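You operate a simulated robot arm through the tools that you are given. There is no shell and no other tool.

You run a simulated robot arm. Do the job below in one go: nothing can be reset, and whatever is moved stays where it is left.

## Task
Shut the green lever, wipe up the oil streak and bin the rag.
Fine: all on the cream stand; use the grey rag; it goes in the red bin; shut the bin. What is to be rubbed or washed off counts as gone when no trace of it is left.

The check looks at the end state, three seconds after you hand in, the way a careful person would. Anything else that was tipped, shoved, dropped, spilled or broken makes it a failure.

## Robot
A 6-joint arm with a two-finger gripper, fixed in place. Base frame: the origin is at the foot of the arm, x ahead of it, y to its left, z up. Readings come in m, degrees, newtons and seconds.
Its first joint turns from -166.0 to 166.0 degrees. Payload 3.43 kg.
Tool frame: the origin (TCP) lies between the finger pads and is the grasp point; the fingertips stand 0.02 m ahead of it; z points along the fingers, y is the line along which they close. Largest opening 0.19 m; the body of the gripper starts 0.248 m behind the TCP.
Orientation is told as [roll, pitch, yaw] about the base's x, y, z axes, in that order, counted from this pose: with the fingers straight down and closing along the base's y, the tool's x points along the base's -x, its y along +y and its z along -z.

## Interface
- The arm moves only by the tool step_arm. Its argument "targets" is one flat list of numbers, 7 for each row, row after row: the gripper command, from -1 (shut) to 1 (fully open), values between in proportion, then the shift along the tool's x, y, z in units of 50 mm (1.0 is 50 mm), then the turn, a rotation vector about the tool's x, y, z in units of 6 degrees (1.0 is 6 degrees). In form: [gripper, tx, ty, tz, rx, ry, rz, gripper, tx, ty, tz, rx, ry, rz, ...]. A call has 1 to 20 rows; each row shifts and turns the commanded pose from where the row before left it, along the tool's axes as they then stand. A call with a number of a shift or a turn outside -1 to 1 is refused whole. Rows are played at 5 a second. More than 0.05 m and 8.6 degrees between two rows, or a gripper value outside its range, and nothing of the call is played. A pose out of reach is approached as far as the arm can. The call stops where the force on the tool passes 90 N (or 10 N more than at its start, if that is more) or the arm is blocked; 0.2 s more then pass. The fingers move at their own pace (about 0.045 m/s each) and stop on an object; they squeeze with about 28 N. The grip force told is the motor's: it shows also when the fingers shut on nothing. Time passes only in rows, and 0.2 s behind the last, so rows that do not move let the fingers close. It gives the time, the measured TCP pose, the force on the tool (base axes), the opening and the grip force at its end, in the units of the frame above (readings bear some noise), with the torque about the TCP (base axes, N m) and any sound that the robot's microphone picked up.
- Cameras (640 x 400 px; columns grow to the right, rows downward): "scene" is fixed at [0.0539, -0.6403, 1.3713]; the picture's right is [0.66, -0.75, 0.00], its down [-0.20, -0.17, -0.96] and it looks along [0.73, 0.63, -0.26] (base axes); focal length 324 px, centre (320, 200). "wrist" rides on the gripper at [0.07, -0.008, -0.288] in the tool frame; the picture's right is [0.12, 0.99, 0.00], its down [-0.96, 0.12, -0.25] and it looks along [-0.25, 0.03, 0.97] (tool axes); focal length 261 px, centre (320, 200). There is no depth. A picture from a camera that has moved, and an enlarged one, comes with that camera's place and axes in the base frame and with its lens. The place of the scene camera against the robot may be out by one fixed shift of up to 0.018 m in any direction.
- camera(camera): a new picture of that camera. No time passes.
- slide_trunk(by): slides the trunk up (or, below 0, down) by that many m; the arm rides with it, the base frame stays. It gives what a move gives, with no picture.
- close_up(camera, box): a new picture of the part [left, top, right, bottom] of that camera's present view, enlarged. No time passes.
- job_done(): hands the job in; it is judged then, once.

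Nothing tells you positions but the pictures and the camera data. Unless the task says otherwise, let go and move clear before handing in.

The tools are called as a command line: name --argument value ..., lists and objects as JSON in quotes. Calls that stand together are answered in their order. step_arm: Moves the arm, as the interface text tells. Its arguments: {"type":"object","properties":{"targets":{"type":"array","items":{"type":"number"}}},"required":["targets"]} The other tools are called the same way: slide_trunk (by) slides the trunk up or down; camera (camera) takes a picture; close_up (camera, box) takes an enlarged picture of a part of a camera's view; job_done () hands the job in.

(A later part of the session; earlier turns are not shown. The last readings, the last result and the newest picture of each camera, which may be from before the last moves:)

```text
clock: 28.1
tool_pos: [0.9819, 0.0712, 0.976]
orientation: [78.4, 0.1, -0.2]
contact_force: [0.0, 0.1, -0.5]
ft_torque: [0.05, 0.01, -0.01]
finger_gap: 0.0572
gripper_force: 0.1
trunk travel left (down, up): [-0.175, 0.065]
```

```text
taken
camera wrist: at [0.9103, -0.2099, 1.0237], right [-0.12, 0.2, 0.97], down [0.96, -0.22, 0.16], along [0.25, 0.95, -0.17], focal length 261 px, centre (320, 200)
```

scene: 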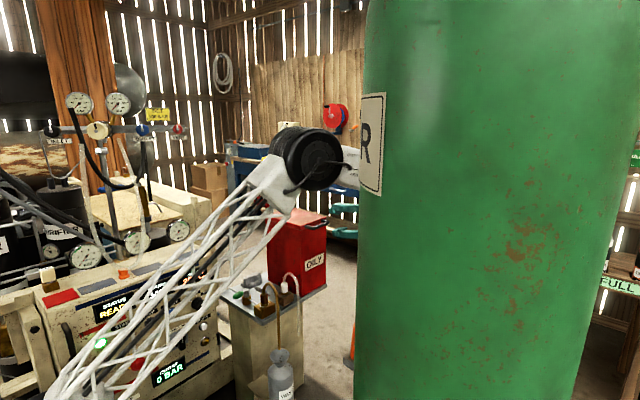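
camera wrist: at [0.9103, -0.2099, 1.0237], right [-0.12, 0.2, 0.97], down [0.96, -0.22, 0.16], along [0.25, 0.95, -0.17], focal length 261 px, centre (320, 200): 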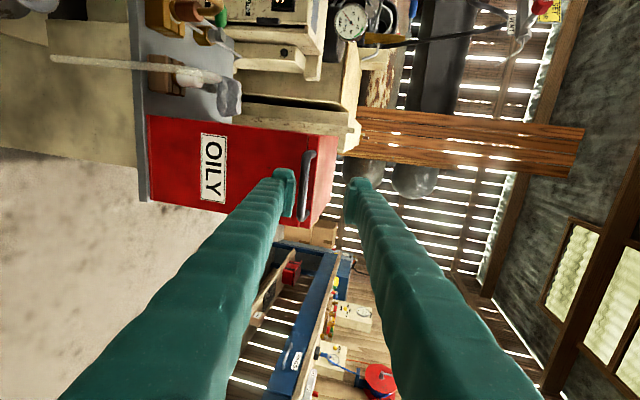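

The bar shows between the fingertips' lines, at about z 0.935, x 0.99. I'll line up with it and advance so it lies between the fingers.

step_arm --targets '[-0.4, -0.2, -0.8, 0.17, 0, 0, 0, -0.4, 0, 0.13, 0.6, 0, 0, 0, -0.4, 0, 0, 0, 0, 0, 0]'

camera --camera "wrist"

close_up --camera "wrist" --box '[240, 110, 400, 240]'

close_up --camera "scene" --box '[260, 190, 360, 270]'

```text
clock: 28.9
tool_pos: [0.9929, 0.1025, 0.9364]
orientation: [78.5, 0.1, -0.1]
contact_force: [0.4, 0.6, 0.5]
ft_torque: [-0.02, 0.0, -0.01]
finger_gap: 0.057
gripper_force: 0.0
trunk travel left (down, up): [-0.175, 0.065]
```

```text
taken
camera wrist: at [0.9212, -0.1791, 0.9834], right [-0.12, 0.2, 0.97], down [0.96, -0.22, 0.16], along [0.25, 0.95, -0.17], focal length 261 px, centre (320, 200)
```

wrist: 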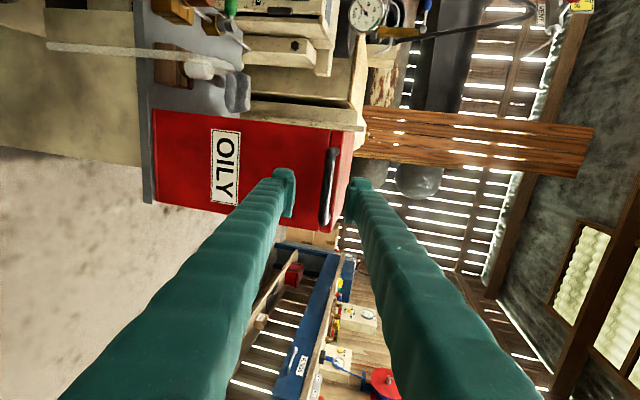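

```text
3.08 times, centred on (320, 175) of wrist
camera zoom: at [0.9212, -0.1791, 0.9834], right [-0.12, 0.2, 0.97], down [0.96, -0.22, 0.16], along [0.25, 0.95, -0.17], focal length 802 px, centre (320, 277)
```

zoom: 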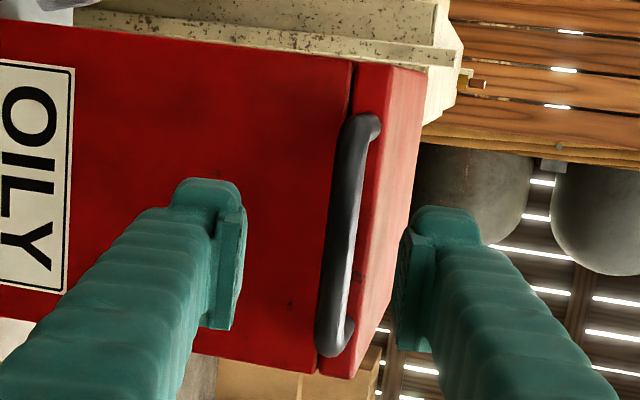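

```text
5.00 times, centred on (310, 230) of scene
camera zoom: at [0.0539, -0.6403, 1.3713], right [0.66, -0.75, 0.0], down [-0.2, -0.17, -0.96], along [0.73, 0.63, -0.26], focal length 1620 px, centre (370, 50)
```

zoom: 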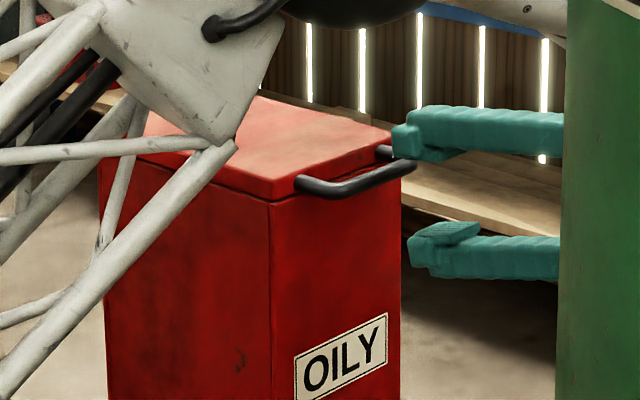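

The bar lies between the finger lines. I advance to it and close loosely around it.

step_arm --targets '[-0.4, 0, 0.072, 0.577, 0, 0, 0, -0.4, 0, 0.072, 0.577, 0, 0, 0, -0.74, 0, 0, 0, 0, 0, 0, -0.74, 0, 0, 0, 0, 0, 0, -0.74, 0, 0, 0, 0, 0, 0]'

close_up --camera "wrist" --box '[240, 110, 400, 240]'

close_up --camera "scene" --box '[260, 190, 360, 270]'

```text
clock: 30.1
tool_pos: [0.9922, 0.1619, 0.9292]
orientation: [78.4, 0.2, -0.2]
contact_force: [0.7, 0.0, 0.0]
ft_torque: [-0.01, -0.01, 0.01]
finger_gap: 0.0247
gripper_force: 0.1
trunk travel left (down, up): [-0.175, 0.065]
```

```text
3.08 times, centred on (320, 175) of wrist
camera zoom: at [0.9212, -0.121, 0.9781], right [-0.12, 0.2, 0.97], down [0.96, -0.22, 0.16], along [0.25, 0.95, -0.17], focal length 802 px, centre (320, 277)
```

zoom: 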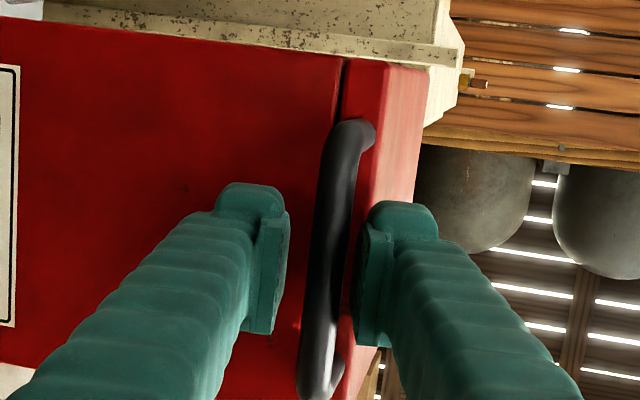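

```text
5.00 times, centred on (310, 230) of scene
camera zoom: at [0.0539, -0.6403, 1.3713], right [0.66, -0.75, 0.0], down [-0.2, -0.17, -0.96], along [0.73, 0.63, -0.26], focal length 1620 px, centre (370, 50)
```

zoom: 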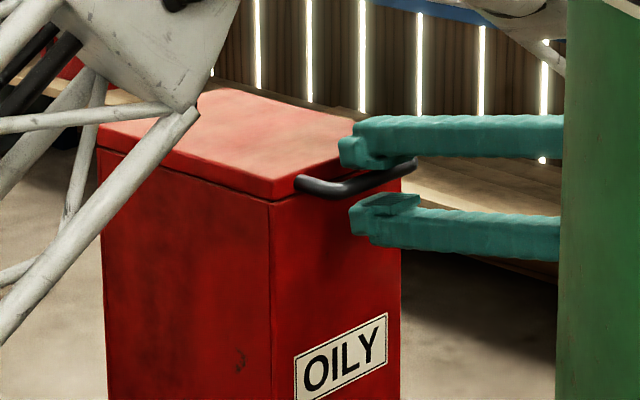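

The bar is loosely held. Now I lift it along the lid's arc, first about 24°, and watch force and picture.

step_arm --targets '[-0.74, 0, 0.51, -0.074, 0.5, 0, 0, -0.74, 0, 0.534, -0.052, 0.5, 0, 0, -0.74, 0, 0, 0, 0, 0, 0]'

close_up --camera "scene" --box '[260, 190, 360, 270]'

camera --camera "wrist"

```text
clock: 30.9
tool_pos: [0.9939, 0.1687, 0.9827]
orientation: [72.2, 0.1, -0.2]
contact_force: [1.1, 0.9, -0.1]
ft_torque: [-0.06, -0.01, 0.0]
finger_gap: 0.0248
gripper_force: 0.0
trunk travel left (down, up): [-0.175, 0.065]
```

```text
5.00 times, centred on (310, 230) of scene
camera zoom: at [0.0539, -0.6403, 1.3713], right [0.66, -0.75, 0.0], down [-0.2, -0.17, -0.96], along [0.73, 0.63, -0.26], focal length 1620 px, centre (370, 50)
```

zoom: 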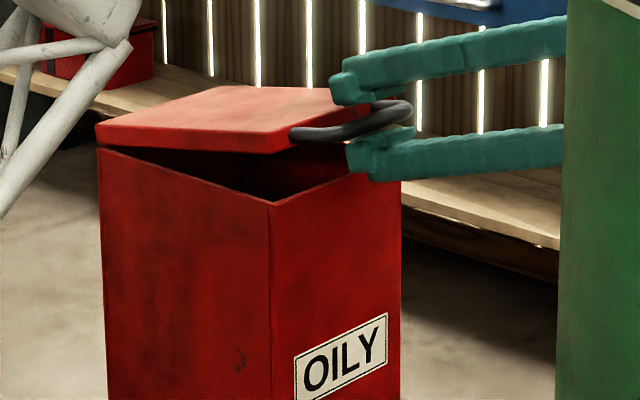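

```text
taken
camera wrist: at [0.9219, -0.1072, 1.0604], right [-0.12, 0.3, 0.95], down [0.96, -0.2, 0.18], along [0.25, 0.93, -0.27], focal length 261 px, centre (320, 200)
```

wrist: 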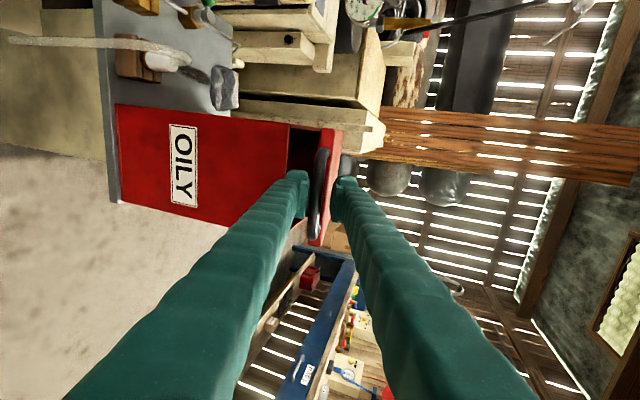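

The lid lifts freely about its +y edge. Continuing along the arc to about 48°.

step_arm --targets '[-0.74, 0, 0.538, -0.024, 0.5, 0, 0, -0.74, 0, 0.538, 0.003, 0.5, 0, 0, -0.74, 0, 0.538, 0.032, 0.5, 0, 0, -0.74, 0, 0.536, 0.06, 0.5, 0, 0, -0.74, 0, 0.53, 0.088, 0.5, 0, 0, -0.74, 0, 0.524, 0.116, 0.5, 0, 0, -0.74, 0, 0, 0, 0, 0, 0]'

close_up --camera "scene" --box '[240, 150, 360, 270]'

camera --camera "wrist"

```text
clock: 32.5
tool_pos: [0.9921, 0.2472, 1.1207]
orientation: [54.3, 0.1, -0.2]
contact_force: [-0.2, 0.9, 0.6]
ft_torque: [-0.07, 0.01, 0.0]
finger_gap: 0.0244
gripper_force: 0.2
trunk travel left (down, up): [-0.175, 0.065]
```

```text
3.33 times, centred on (300, 210) of scene
camera zoom: at [0.0539, -0.6403, 1.3713], right [0.66, -0.75, 0.0], down [-0.2, -0.17, -0.96], along [0.73, 0.63, -0.26], focal length 1080 px, centre (387, 167)
```

zoom: 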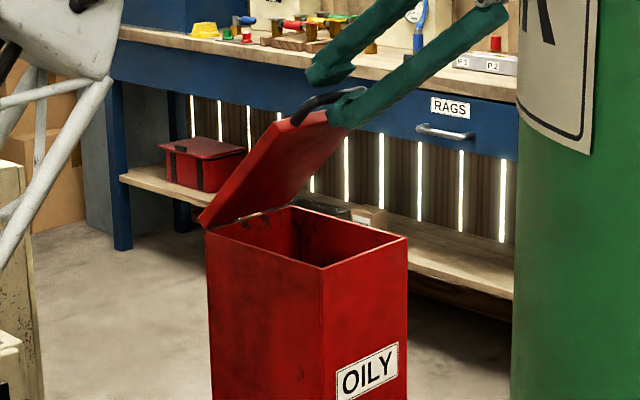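

```text
taken
camera wrist: at [0.9215, 0.0101, 1.2806], right [-0.12, 0.58, 0.81], down [0.96, -0.14, 0.24], along [0.25, 0.8, -0.54], focal length 261 px, centre (320, 200)
```

wrist: 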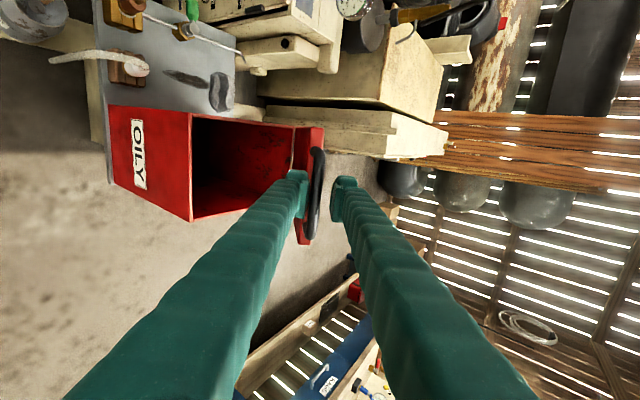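

Good; the bin is opening cleanly. Continuing to about 84°.

step_arm --targets '[-0.74, 0, 0.518, 0.144, 0.5, 0, 0, -0.74, 0, 0.512, 0.17, 0.5, 0, 0, -0.74, 0, 0.5, 0.196, 0.5, 0, 0, -0.74, 0, 0.488, 0.224, 0.5, 0, 0, -0.74, 0, 0.478, 0.246, 0.5, 0, 0, -0.74, 0, 0.464, 0.272, 0.5, 0, 0, -0.74, 0, 0, 0, 0, 0, 0]'

close_up --camera "scene" --box '[240, 150, 360, 270]'

camera --camera "wrist"

```text
clock: 34.1
tool_pos: [0.9946, 0.3932, 1.1838]
orientation: [36.2, 0.1, -0.3]
contact_force: [0.0, -0.3, 0.7]
ft_torque: [-0.05, 0.02, -0.02]
finger_gap: 0.0245
gripper_force: 0.0
trunk travel left (down, up): [-0.175, 0.065]
```

```text
3.33 times, centred on (300, 210) of scene
camera zoom: at [0.0539, -0.6403, 1.3713], right [0.66, -0.75, 0.0], down [-0.2, -0.17, -0.96], along [0.73, 0.63, -0.26], focal length 1080 px, centre (387, 167)
```

zoom: 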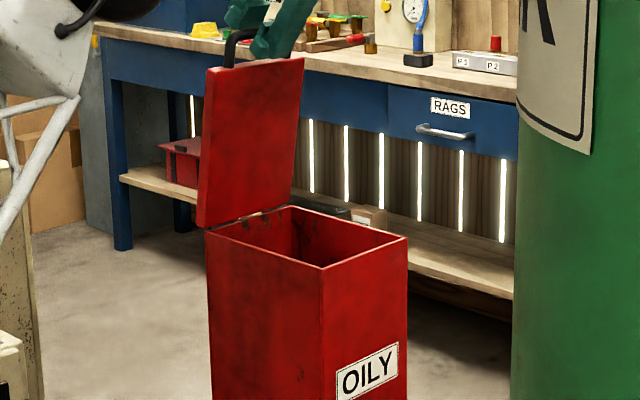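

```text
taken
camera wrist: at [0.9247, 0.2163, 1.4094], right [-0.11, 0.8, 0.59], down [0.96, -0.06, 0.27], along [0.25, 0.6, -0.76], focal length 261 px, centre (320, 200)
```

wrist: 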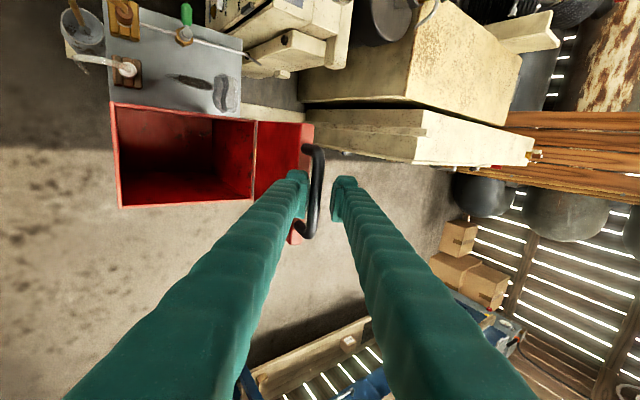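

The lid is nearly upright. I'll carry on gently past vertical to find its rest.

step_arm --targets '[-0.74, 0, 0.45, 0.298, 0.5, 0, 0, -0.74, 0, 0.434, 0.32, 0.5, 0, 0, -0.74, 0, 0, 0, 0, 0, 0]'

close_up --camera "scene" --box '[240, 130, 360, 250]'

camera --camera "wrist"

```text
clock: 35.0
tool_pos: [0.9941, 0.4446, 1.183]
orientation: [30.4, 0.1, -0.3]
contact_force: [-0.4, 0.1, -0.3]
ft_torque: [0.0, 0.06, 0.04]
finger_gap: 0.0245
gripper_force: 0.2
trunk travel left (down, up): [-0.175, 0.065]
```

```text
3.33 times, centred on (300, 190) of scene
camera zoom: at [0.0539, -0.6403, 1.3713], right [0.66, -0.75, 0.0], down [-0.2, -0.17, -0.96], along [0.73, 0.63, -0.26], focal length 1080 px, centre (387, 233)
```

zoom: 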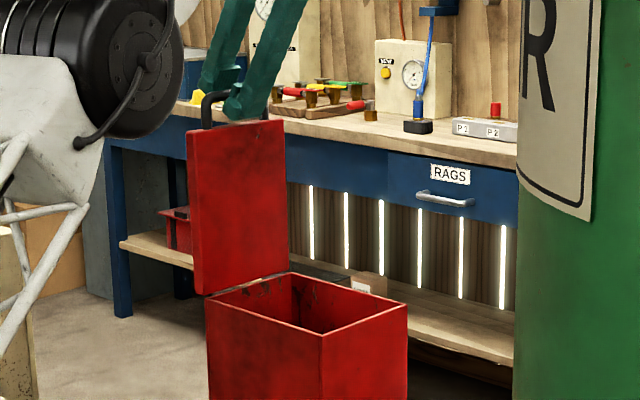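

```text
taken
camera wrist: at [0.9242, 0.2937, 1.4262], right [-0.11, 0.86, 0.5], down [0.96, -0.03, 0.27], along [0.25, 0.51, -0.82], focal length 261 px, centre (320, 200)
```

wrist: 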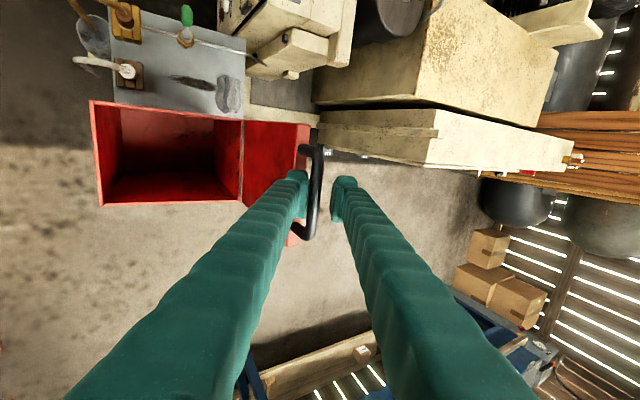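

Just past vertical with no resistance yet. Two more small steps to look for a stop.

step_arm --targets '[-0.74, 0, 0.416, 0.34, 0.5, 0, 0, -0.74, 0, 0, 0, 0, 0, 0]'

step_arm --targets '[-0.74, 0, 0.398, 0.362, 0.5, 0, 0, -0.74, 0, 0, 0, 0, 0, 0]'

close_up --camera "scene" --box '[240, 130, 360, 250]'

close_up --camera "wrist" --box '[200, 80, 400, 260]'

```text
clock: 35.5
tool_pos: [0.9907, 0.47, 1.1741]
orientation: [27.3, 0.1, -0.3]
contact_force: [0.3, 0.6, -0.1]
ft_torque: [-0.04, 0.02, 0.01]
finger_gap: 0.0246
gripper_force: 0.0
out of reach, approached as far as the arm can: row 1
trunk travel left (down, up): [-0.175, 0.065]
```

```text
clock: 36.1
tool_pos: [0.9806, 0.4896, 1.1644]
orientation: [24.4, 0.0, -0.3]
contact_force: [8.9, -3.6, 37.3]
ft_torque: [-0.72, -0.26, 0.16]
finger_gap: 0.0176
gripper_force: 0.0
out of reach, approached as far as the arm can: row 1
trunk travel left (down, up): [-0.175, 0.065]
```

```text
3.33 times, centred on (300, 190) of scene
camera zoom: at [0.0539, -0.6403, 1.3713], right [0.66, -0.75, 0.0], down [-0.2, -0.17, -0.96], along [0.73, 0.63, -0.26], focal length 1080 px, centre (387, 233)
```

zoom: 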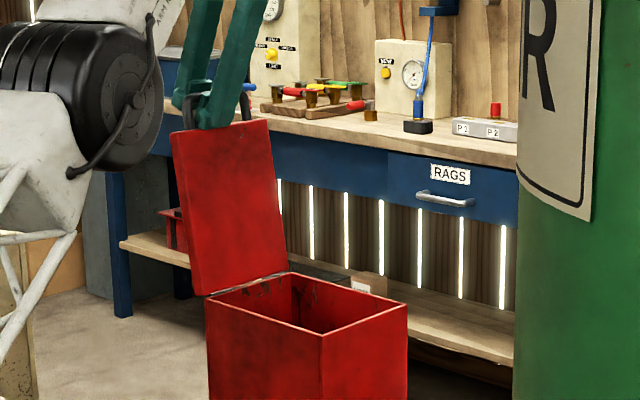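

```text
2.22 times, centred on (300, 170) of wrist
camera zoom: at [0.9097, 0.3632, 1.4204], right [-0.12, 0.9, 0.41], down [0.96, 0.0, 0.28], along [0.25, 0.43, -0.87], focal length 579 px, centre (364, 267)
```

zoom: 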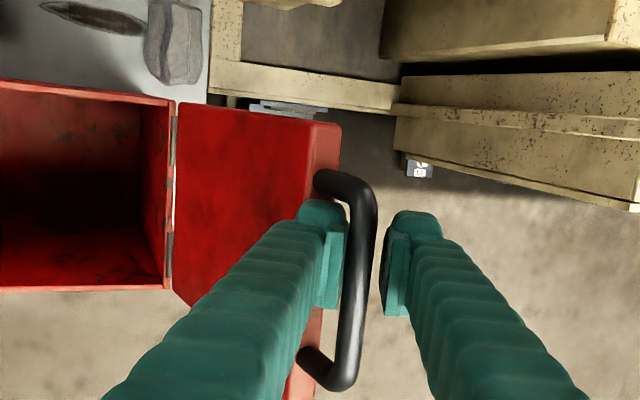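

I've reached the arm's limit and the finger presses lightly on the lid edge; I'll ease back along the tool axis and see whether the lid rests by itself.

step_arm --targets '[-0.74, 0, 0, -0.3, 0, 0, 0, -0.74, 0, 0, 0, 0, 0, 0]'

close_up --camera "wrist" --box '[200, 80, 400, 260]'

```text
clock: 36.8
tool_pos: [0.9757, 0.4809, 1.1673]
orientation: [24.3, 0.2, -0.1]
contact_force: [-3.4, 2.2, 6.5]
ft_torque: [-0.09, 0.06, -0.02]
finger_gap: 0.022
gripper_force: 0.1
out of reach, approached as far as the arm can: row 1
trunk travel left (down, up): [-0.175, 0.065]
```

```text
2.22 times, centred on (300, 170) of wrist
camera zoom: at [0.9056, 0.3552, 1.4245], right [-0.12, 0.91, 0.41], down [0.96, 0.0, 0.27], along [0.24, 0.42, -0.87], focal length 579 px, centre (364, 267)
```

zoom: 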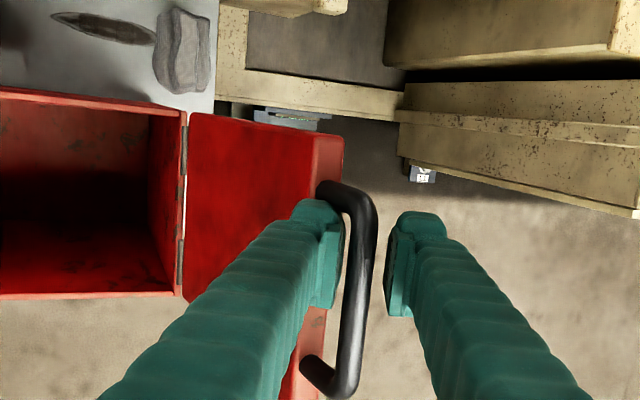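

Force is nearly gone. I'll open the fingers a little and see whether the lid stays put.

step_arm --targets '[-0.6, 0, 0, 0, 0, 0, 0, -0.6, 0, 0, 0, 0, 0, 0, -0.6, 0, 0, 0, 0, 0, 0, -0.6, 0, 0, 0, 0, 0, 0]'

close_up --camera "wrist" --box '[200, 80, 400, 260]'

close_up --camera "scene" --box '[240, 130, 360, 250]'

```text
clock: 37.8
tool_pos: [0.9757, 0.4788, 1.17]
orientation: [24.4, -0.1, -0.1]
contact_force: [-4.0, 2.9, 22.0]
ft_torque: [-0.47, 0.15, -0.14]
finger_gap: 0.0315
gripper_force: 0.0
trunk travel left (down, up): [-0.175, 0.065]
```

```text
2.22 times, centred on (300, 170) of wrist
camera zoom: at [0.9048, 0.354, 1.4266], right [-0.12, 0.9, 0.41], down [0.96, 0.0, 0.27], along [0.25, 0.43, -0.87], focal length 579 px, centre (364, 267)
```

zoom: 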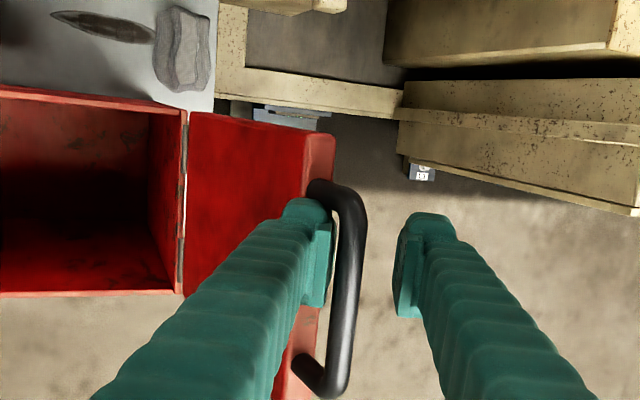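

```text
3.33 times, centred on (300, 190) of scene
camera zoom: at [0.0539, -0.6403, 1.3713], right [0.66, -0.75, 0.0], down [-0.2, -0.17, -0.96], along [0.73, 0.63, -0.26], focal length 1080 px, centre (387, 233)
```

zoom: 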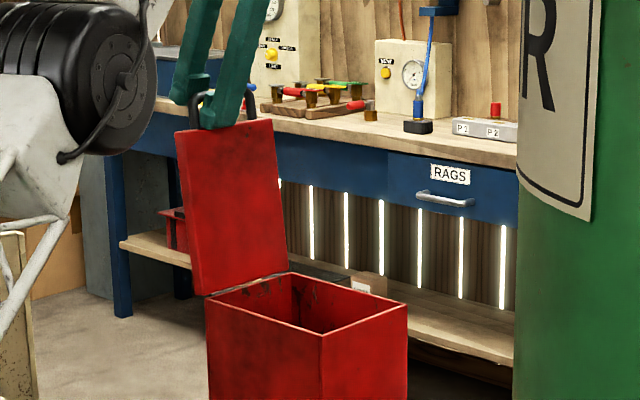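

The lid stays where it's put; the finger just rubs its edge. I'll shift slightly back toward -y and then raise the trunk to draw the fingers up off the bar, since the arm is at its reach limit.

step_arm --targets '[-0.6, 0, -0.18, -0.1, 0, 0, 0, -0.5, 0, 0, 0, 0, 0, 0, -0.5, 0, 0, 0, 0, 0, 0]'

close_up --camera "wrist" --box '[200, 80, 400, 260]'

```text
clock: 38.5
tool_pos: [0.9749, 0.4691, 1.172]
orientation: [24.4, -0.1, -0.2]
contact_force: [5.2, 2.0, 37.8]
ft_torque: [-0.86, -0.19, 0.08]
finger_gap: 0.0376
gripper_force: 0.1
trunk travel left (down, up): [-0.175, 0.065]
```

```text
2.22 times, centred on (300, 170) of wrist
camera zoom: at [0.9043, 0.3431, 1.4291], right [-0.12, 0.9, 0.41], down [0.96, 0.0, 0.27], along [0.25, 0.43, -0.87], focal length 579 px, centre (364, 267)
```

zoom: 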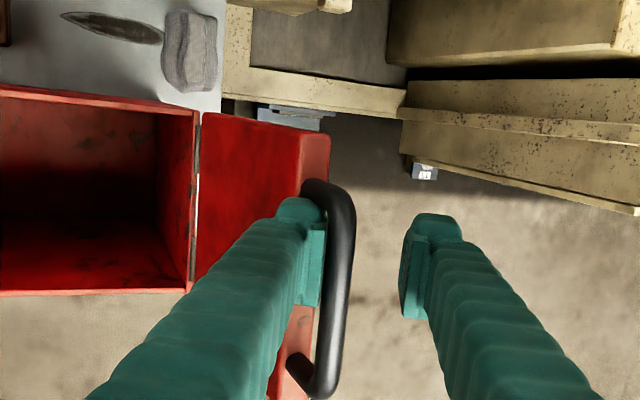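

The left finger is wedged on the lid edge, so I'll relieve it by raising the trunk a little.

slide_trunk --by 0.02

close_up --camera "wrist" --box '[200, 80, 400, 260]'

close_up --camera "scene" --box '[240, 130, 360, 250]'

```text
clock: 39.2
tool_pos: [0.9771, 0.47, 1.1886]
orientation: [24.3, 0.3, -0.2]
contact_force: [0.0, -1.9, -0.5]
ft_torque: [-0.03, -0.03, 0.03]
finger_gap: 0.0479
gripper_force: 0.8
trunk travel left (down, up): [-0.195, 0.045]
```

```text
2.22 times, centred on (300, 170) of wrist
camera zoom: at [0.9066, 0.3446, 1.4453], right [-0.11, 0.91, 0.41], down [0.96, 0.0, 0.27], along [0.24, 0.42, -0.87], focal length 579 px, centre (364, 267)
```

zoom: 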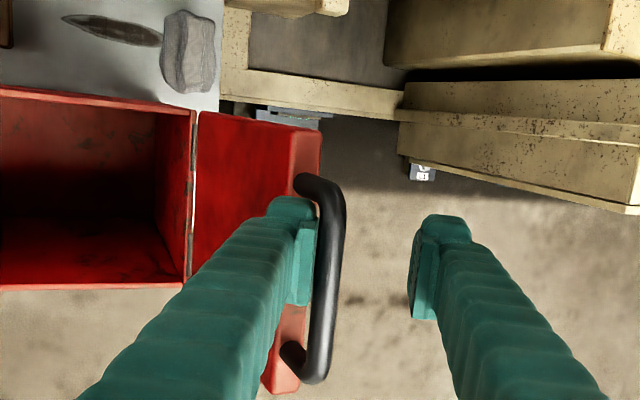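

```text
3.33 times, centred on (300, 190) of scene
camera zoom: at [0.0539, -0.6403, 1.3713], right [0.66, -0.75, 0.0], down [-0.2, -0.17, -0.96], along [0.73, 0.63, -0.26], focal length 1080 px, centre (387, 233)
```

zoom: 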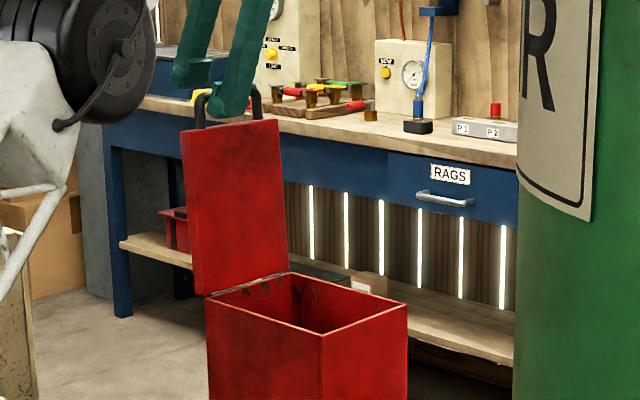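

Force gone. Raising the trunk the rest of the way to clear the bar.

slide_trunk --by 0.044

close_up --camera "wrist" --box '[200, 80, 400, 260]'

close_up --camera "scene" --box '[240, 130, 360, 250]'

```text
clock: 40.1
tool_pos: [0.9765, 0.4711, 1.2316]
orientation: [24.3, 0.1, -0.2]
contact_force: [0.2, 0.3, -0.1]
ft_torque: [-0.01, 0.04, 0.0]
finger_gap: 0.0475
gripper_force: 0.1
trunk travel left (down, up): [-0.239, 0.001]
```

```text
2.22 times, centred on (300, 170) of wrist
camera zoom: at [0.9063, 0.3445, 1.4903], right [-0.11, 0.91, 0.41], down [0.96, 0.0, 0.27], along [0.25, 0.43, -0.87], focal length 579 px, centre (364, 267)
```

zoom: 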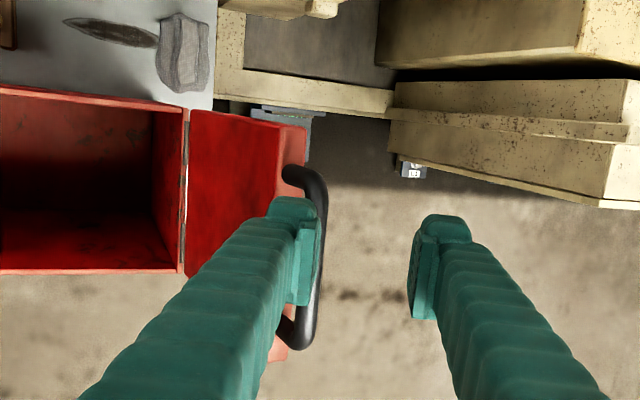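

```text
3.33 times, centred on (300, 190) of scene
camera zoom: at [0.0539, -0.6403, 1.3713], right [0.66, -0.75, 0.0], down [-0.2, -0.17, -0.96], along [0.73, 0.63, -0.26], focal length 1080 px, centre (387, 233)
```

zoom: 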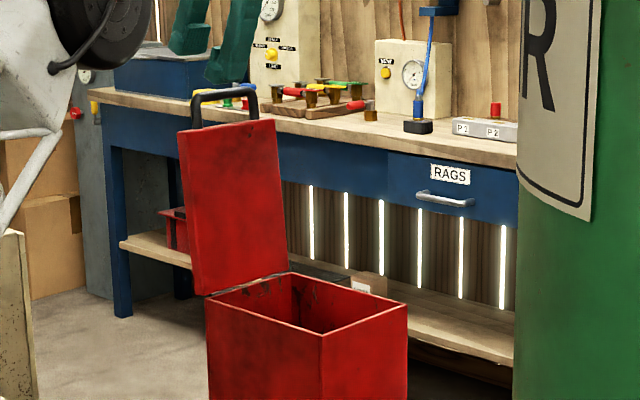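

The lid stands open by itself and the fingers are clear of the bar. Next I move back toward the base, bring the tool upright with a slight forward lean (to keep clear of the lid), and go above the rag.

step_arm --targets '[-0.5, 0.9, 0, 0, 0, 0, 0, -0.5, 0.9, 0, 0, 0, 0, 0, -0.5, 0.9, 0, 0, 0, 0, 0, 0.4, 0.5, 0, 0, 1, 0, 0, 0.4, 0, 0, 0, 1, 0, 0, 0.4, 0, 0, 0, 1, 0, 0, 0.4, 0, 0, 0, 1, 0, 0, 0.4, 0, 0, 0, 0, -0.85, 0, 0.4, 0, 0, 0, 0, -0.85, 0, 0.4, 0, 0, 0.8, 0, 0, 0, 0.4, 0, 0, 0.8, 0, 0, 0, 0.4, 0, 0, 0.8, 0, 0, 0, 0.4, 0, 0, 0, 0, 0, 0]'

camera --camera "wrist"

camera --camera "scene"

```text
clock: 42.9
tool_pos: [0.8373, 0.4711, 1.114]
orientation: [0.3, -10.1, -0.4]
contact_force: [0.4, 1.2, -0.5]
ft_torque: [-0.02, 0.03, 0.02]
finger_gap: 0.1328
gripper_force: 0.0
trunk travel left (down, up): [-0.239, 0.001]
```

```text
taken
camera wrist: at [0.7191, 0.4621, 1.3844], right [-0.11, 0.99, -0.01], down [0.9, 0.11, 0.41], along [0.41, 0.03, -0.91], focal length 261 px, centre (320, 200)
```

wrist: 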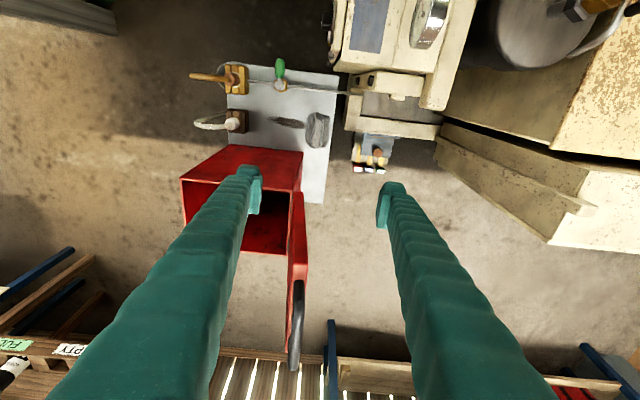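

```text
taken
```

scene: 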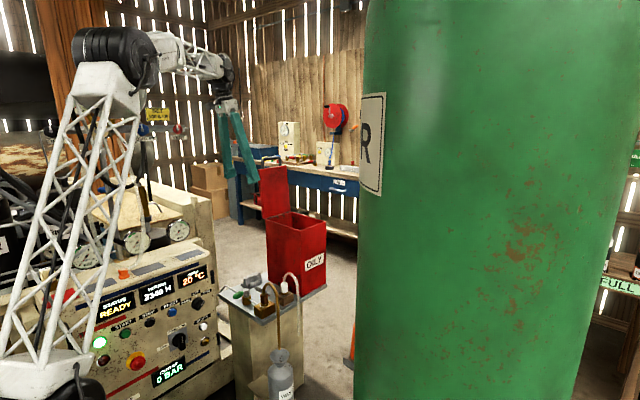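

Clear view again: the low console foot beside the stand is only at z≈0.3, so the fingers have room. I'll enlarge the rag and then go down over it.

close_up --camera "wrist" --box '[220, 70, 380, 170]'

step_arm --targets '[0.4, 0, -0.1, 0.9, 0, 0, 0, 0.4, 0, -0.1, 0.9, 0, 0, 0, 0.4, 0, -0.1, 0.9, 0, 0, 0, 0.4, 0.1, -0.1, 0.9, 0, 0, 0, 0.4, 0.2, 0, 0.9, 0, 0, 0, 0.4, 0, 0, 0, 0, 0, 0]'

camera --camera "wrist"

close_up --camera "wrist" --box '[220, 90, 420, 215]'

close_up --camera "scene" --box '[210, 190, 330, 310]'

```text
4.00 times, centred on (300, 120) of wrist
camera zoom: at [0.7191, 0.4621, 1.3844], right [-0.11, 0.99, -0.01], down [0.9, 0.11, 0.41], along [0.41, 0.03, -0.91], focal length 1043 px, centre (400, 520)
```

zoom: 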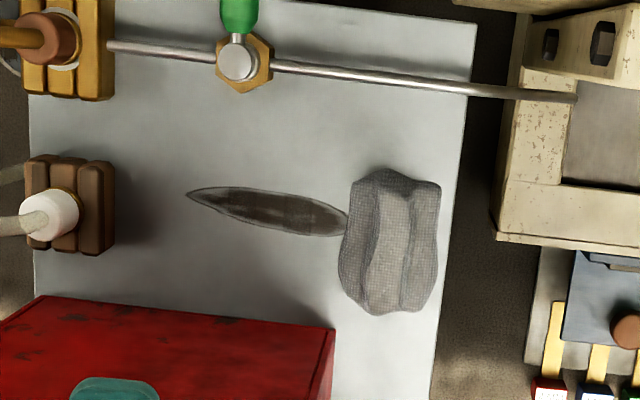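

```text
clock: 44.3
tool_pos: [0.8621, 0.4503, 0.8881]
orientation: [0.3, -10.1, -0.3]
contact_force: [0.2, 0.0, -0.3]
ft_torque: [-0.01, 0.03, -0.02]
finger_gap: 0.133
gripper_force: 0.0
trunk travel left (down, up): [-0.239, 0.001]
```

```text
taken
camera wrist: at [0.7435, 0.4411, 1.1579], right [-0.11, 0.99, -0.01], down [0.9, 0.11, 0.41], along [0.41, 0.03, -0.91], focal length 261 px, centre (320, 200)
```

wrist: 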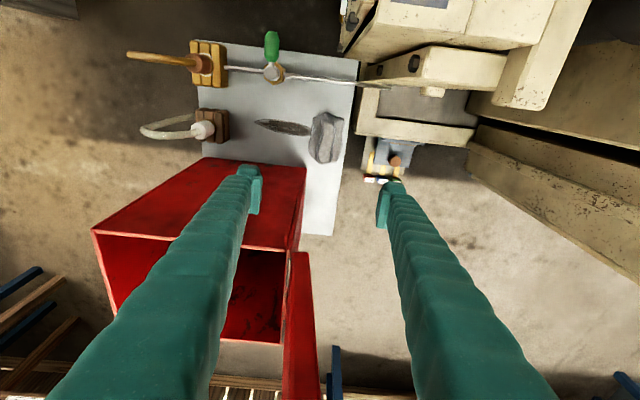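

```text
3.20 times, centred on (320, 152) of wrist
camera zoom: at [0.7435, 0.4411, 1.1579], right [-0.11, 0.99, -0.01], down [0.9, 0.11, 0.41], along [0.41, 0.03, -0.91], focal length 834 px, centre (320, 352)
```

zoom: 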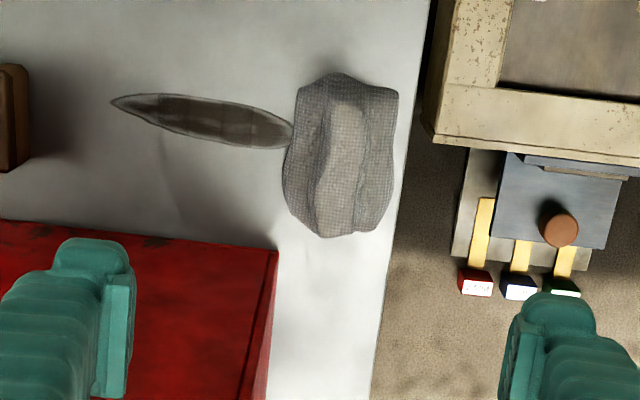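

```text
3.33 times, centred on (270, 250) of scene
camera zoom: at [0.0539, -0.6403, 1.3713], right [0.66, -0.75, 0.0], down [-0.2, -0.17, -0.96], along [0.73, 0.63, -0.26], focal length 1080 px, centre (487, 33)
```

zoom: 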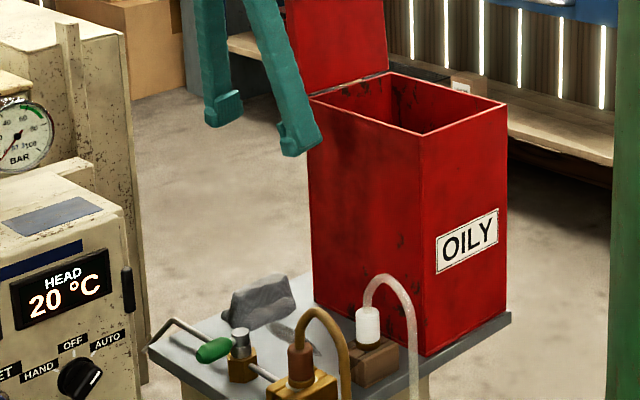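

Rag spans about x 0.795–0.89, y 0.424–0.49. I'll descend with the fingers straddling it.

step_arm --targets '[0.4, 0.234, 0.024, 0.865, 0, 0, 0, 0.4, 0.234, 0.024, 0.865, 0, 0, 0, 0.4, 0.234, 0.024, 0.865, 0, 0, 0, 0.4, 0.234, 0.024, 0.865, 0, 0, 0, 0.4, 0, 0, 0, 0, 0, 0]'

close_up --camera "wrist" --box '[220, 90, 420, 215]'

close_up --camera "scene" --box '[215, 240, 311, 300]'

```text
clock: 45.5
tool_pos: [0.8458, 0.4596, 0.7118]
orientation: [0.3, -10.0, -0.4]
contact_force: [-0.4, 0.2, -0.3]
ft_torque: [0.01, 0.02, 0.01]
finger_gap: 0.1327
gripper_force: 0.0
trunk travel left (down, up): [-0.239, 0.001]
```

```text
3.20 times, centred on (320, 152) of wrist
camera zoom: at [0.7267, 0.4509, 0.9808], right [-0.11, 0.99, -0.01], down [0.9, 0.11, 0.41], along [0.41, 0.03, -0.91], focal length 834 px, centre (320, 352)
```

zoom: 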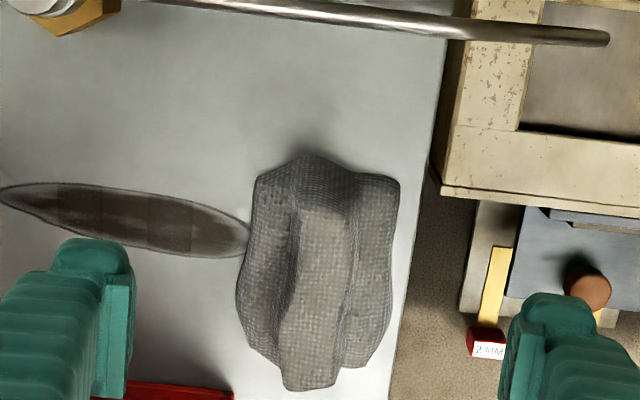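

```text
6.67 times, centred on (263, 270) of scene
camera zoom: at [0.0539, -0.6403, 1.3713], right [0.66, -0.75, 0.0], down [-0.2, -0.17, -0.96], along [0.73, 0.63, -0.26], focal length 2160 px, centre (700, -267)
```

zoom: 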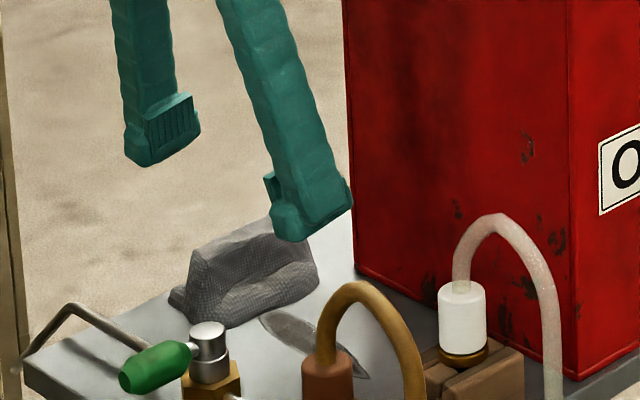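

Centred on the rag. Going down to just above the surface, slowly at the end.

step_arm --targets '[0.4, 0.2, 0, 0.6, 0, 0, 0, 0.4, 0.08, 0, 0.3, 0, 0, 0, 0.4, 0, 0, 0, 0, 0, 0]'

step_arm --targets '[0.4, 0.02, 0, 0.1, 0, 0, 0, 0.4, 0.02, 0, 0.1, 0, 0, 0, 0.4, 0, 0, 0, 0, 0, 0]'

close_up --camera "scene" --box '[215, 240, 311, 300]'

camera --camera "wrist"

```text
clock: 46.3
tool_pos: [0.8404, 0.4586, 0.6652]
orientation: [0.3, -10.2, -0.3]
contact_force: [-0.1, 0.2, 0.4]
ft_torque: [0.03, -0.01, 0.02]
finger_gap: 0.1329
gripper_force: 0.2
trunk travel left (down, up): [-0.239, 0.001]
```

```text
clock: 47.1
tool_pos: [0.8396, 0.4587, 0.6543]
orientation: [0.4, -10.1, -0.3]
contact_force: [-0.9, -0.1, -0.2]
ft_torque: [0.0, 0.0, 0.0]
finger_gap: 0.1331
gripper_force: 0.1
trunk travel left (down, up): [-0.239, 0.001]
```

```text
6.67 times, centred on (263, 270) of scene
camera zoom: at [0.0539, -0.6403, 1.3713], right [0.66, -0.75, 0.0], down [-0.2, -0.17, -0.96], along [0.73, 0.63, -0.26], focal length 2160 px, centre (700, -267)
```

zoom: 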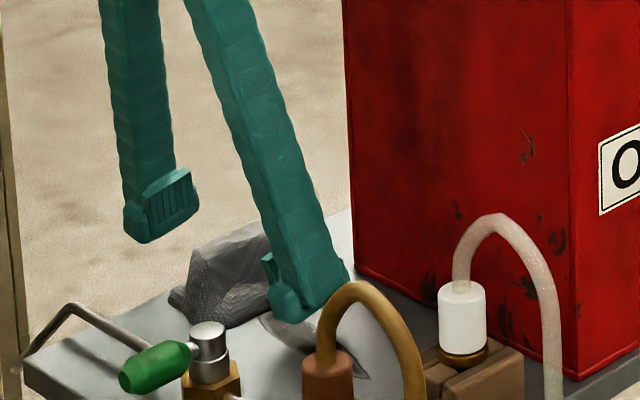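

```text
taken
camera wrist: at [0.7206, 0.45, 0.9251], right [-0.11, 0.99, -0.01], down [0.9, 0.11, 0.41], along [0.41, 0.03, -0.91], focal length 261 px, centre (320, 200)
```

wrist: 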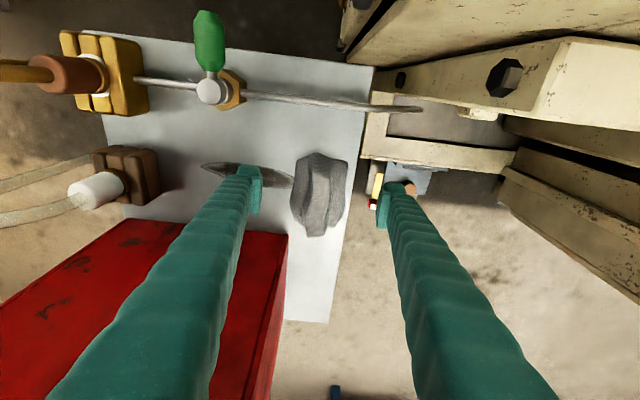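

The fingers straddle the rag just above the surface. Closing on it.

step_arm --targets '[-1, 0, 0, 0, 0, 0, 0, -1, 0, 0, 0, 0, 0, 0, -1, 0, 0, 0, 0, 0, 0, -1, 0, 0, 0, 0, 0, 0, -1, 0, 0, 0, 0, 0, 0, -1, 0, 0, 0, 0, 0, 0, -1, 0, 0, 0, 0, 0, 0, -1, 0, 0, 0, 0, 0, 0]'

camera --camera "wrist"

close_up --camera "scene" --box '[215, 240, 311, 300]'

```text
clock: 48.9
tool_pos: [0.8408, 0.4594, 0.657]
orientation: [0.3, -10.0, -0.2]
contact_force: [-0.2, 1.3, 11.0]
ft_torque: [-0.35, 0.01, -0.03]
finger_gap: 0.026
gripper_force: 28.1
trunk travel left (down, up): [-0.239, 0.001]
```

```text
taken
camera wrist: at [0.7205, 0.45, 0.926], right [-0.11, 0.99, -0.01], down [0.9, 0.11, 0.41], along [0.41, 0.03, -0.91], focal length 261 px, centre (320, 200)
```

wrist: 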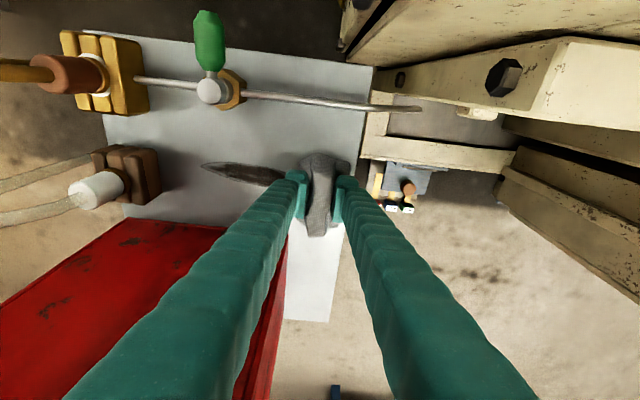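

```text
6.67 times, centred on (263, 270) of scene
camera zoom: at [0.0539, -0.6403, 1.3713], right [0.66, -0.75, 0.0], down [-0.2, -0.17, -0.96], along [0.73, 0.63, -0.26], focal length 2160 px, centre (700, -267)
```

zoom: 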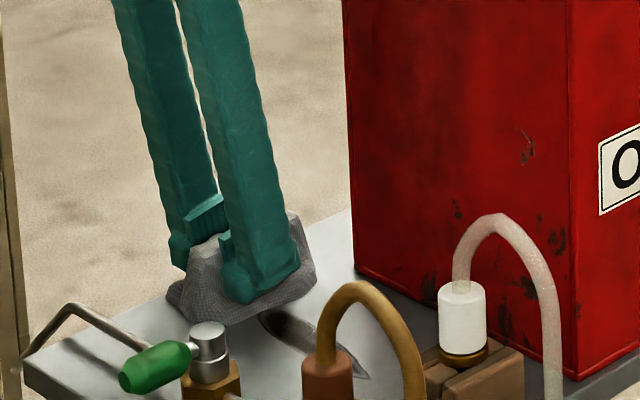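

The soft rag is gripped and pressing on the surface with about 11 N. I'll now wipe along the streak toward -y.

step_arm --targets '[-1, 0, -0.4, 0, 0, 0, 0, -1, 0, -0.4, 0, 0, 0, 0, -1, 0, -0.4, 0, 0, 0, 0, -1, 0, 0, 0, 0, 0, 0]'

camera --camera "wrist"

close_up --camera "scene" --box '[215, 240, 311, 300]'

```text
clock: 49.9
tool_pos: [0.8393, 0.3979, 0.6561]
orientation: [0.4, -10.3, -0.3]
contact_force: [1.3, 8.1, 26.1]
ft_torque: [-0.59, 0.13, 0.08]
finger_gap: 0.026
gripper_force: 27.7
trunk travel left (down, up): [-0.239, 0.001]
```

```text
taken
camera wrist: at [0.7187, 0.389, 0.9258], right [-0.11, 0.99, -0.01], down [0.9, 0.11, 0.41], along [0.41, 0.03, -0.91], focal length 261 px, centre (320, 200)
```

wrist: 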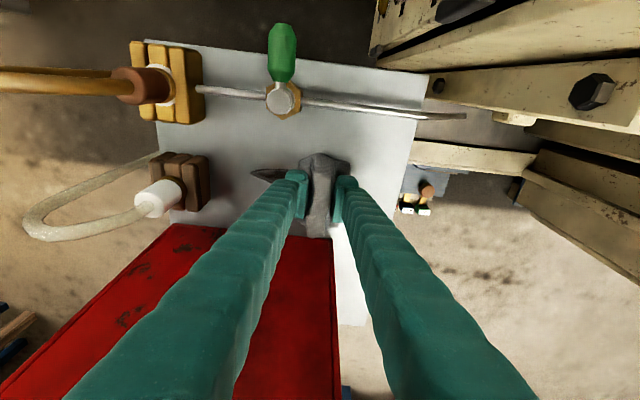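

```text
6.67 times, centred on (263, 270) of scene
camera zoom: at [0.0539, -0.6403, 1.3713], right [0.66, -0.75, 0.0], down [-0.2, -0.17, -0.96], along [0.73, 0.63, -0.26], focal length 2160 px, centre (700, -267)
```

zoom: 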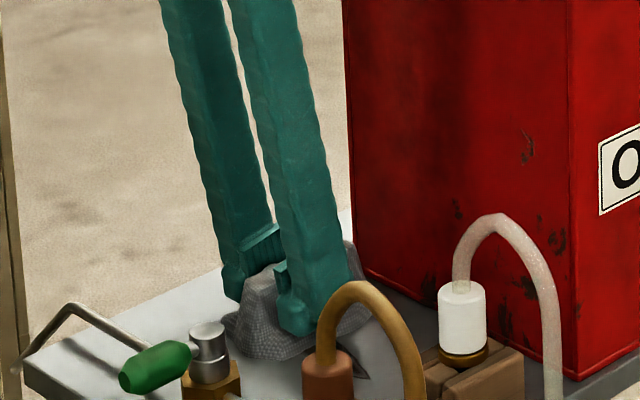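

Wiping works (26 N down force). Continuing to the streak's far tip.

step_arm --targets '[-1, 0, -0.36, 0, 0, 0, 0, -1, 0, -0.36, 0, 0, 0, 0, -1, 0, -0.36, 0, 0, 0, 0, -1, 0, -0.36, 0, 0, 0, 0, -1, 0, 0, 0, 0, 0, 0]'

camera --camera "wrist"

close_up --camera "scene" --box '[215, 240, 311, 300]'

```text
clock: 51.1
tool_pos: [0.8403, 0.3262, 0.656]
orientation: [0.4, -10.1, -0.3]
contact_force: [1.4, 7.8, 36.8]
ft_torque: [-0.75, 0.47, 0.0]
finger_gap: 0.026
gripper_force: 28.3
trunk travel left (down, up): [-0.239, 0.001]
```

```text
taken
camera wrist: at [0.7192, 0.3161, 0.9254], right [-0.11, 0.99, -0.01], down [0.9, 0.11, 0.41], along [0.41, 0.03, -0.91], focal length 261 px, centre (320, 200)
```

wrist: 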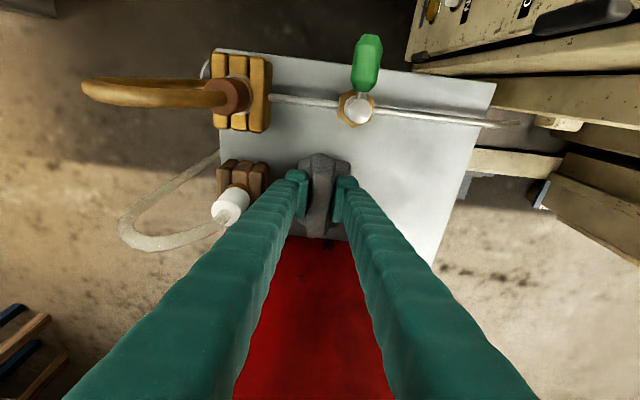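

```text
6.67 times, centred on (263, 270) of scene
camera zoom: at [0.0539, -0.6403, 1.3713], right [0.66, -0.75, 0.0], down [-0.2, -0.17, -0.96], along [0.73, 0.63, -0.26], focal length 2160 px, centre (700, -267)
```

zoom: 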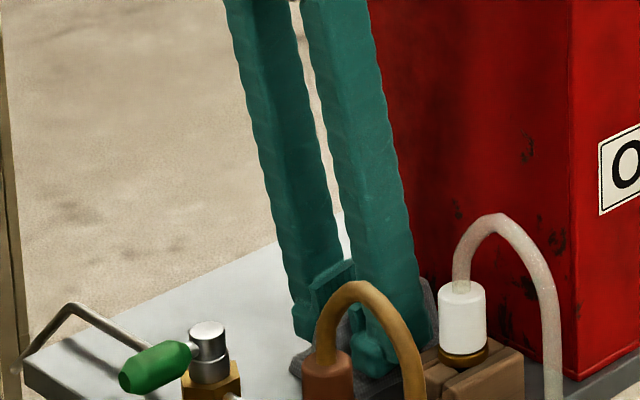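

No streak is visible behind the rag now. A bit further for the tip, then I wipe back over the same line and check.

step_arm --targets '[-1, 0, -0.12, 0, 0, 0, 0, -1, 0, 0.3, 0, 0, 0, 0, -1, 0, 0.4, 0, 0, 0, 0, -1, 0, 0.4, 0, 0, 0, 0, -1, 0, 0.4, 0, 0, 0, 0, -1, 0, 0.4, 0, 0, 0, 0, -1, 0, 0.4, 0, 0, 0, 0, -1, 0, 0.3, 0, 0, 0, 0, -1, 0, 0, 0, 0, 0, 0]'

camera --camera "wrist"

close_up --camera "wrist" --box '[180, 120, 340, 220]'

close_up --camera "scene" --box '[215, 240, 311, 300]'

```text
clock: 53.1
tool_pos: [0.8404, 0.4499, 0.6575]
orientation: [0.5, -10.0, -0.3]
contact_force: [-0.1, -3.4, 7.8]
ft_torque: [-0.38, 0.13, -0.01]
finger_gap: 0.026
gripper_force: 27.7
trunk travel left (down, up): [-0.239, 0.001]
```

```text
taken
camera wrist: at [0.7201, 0.4417, 0.9263], right [-0.11, 0.99, -0.01], down [0.9, 0.11, 0.41], along [0.41, 0.03, -0.91], focal length 261 px, centre (320, 200)
```

wrist: 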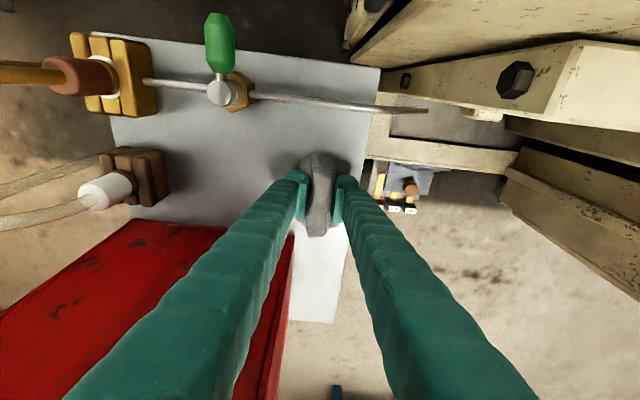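

```text
4.00 times, centred on (260, 170) of wrist
camera zoom: at [0.7201, 0.4417, 0.9263], right [-0.11, 0.99, -0.01], down [0.9, 0.11, 0.41], along [0.41, 0.03, -0.91], focal length 1043 px, centre (560, 320)
```

zoom: 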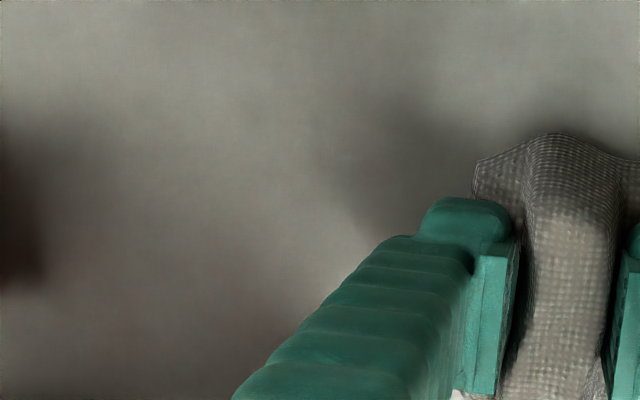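

```text
6.67 times, centred on (263, 270) of scene
camera zoom: at [0.0539, -0.6403, 1.3713], right [0.66, -0.75, 0.0], down [-0.2, -0.17, -0.96], along [0.73, 0.63, -0.26], focal length 2160 px, centre (700, -267)
```

zoom: 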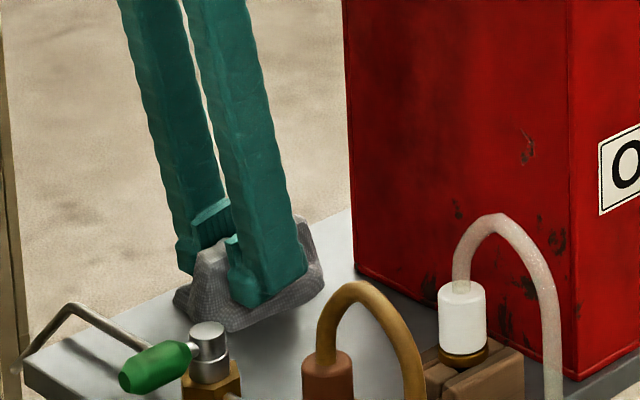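

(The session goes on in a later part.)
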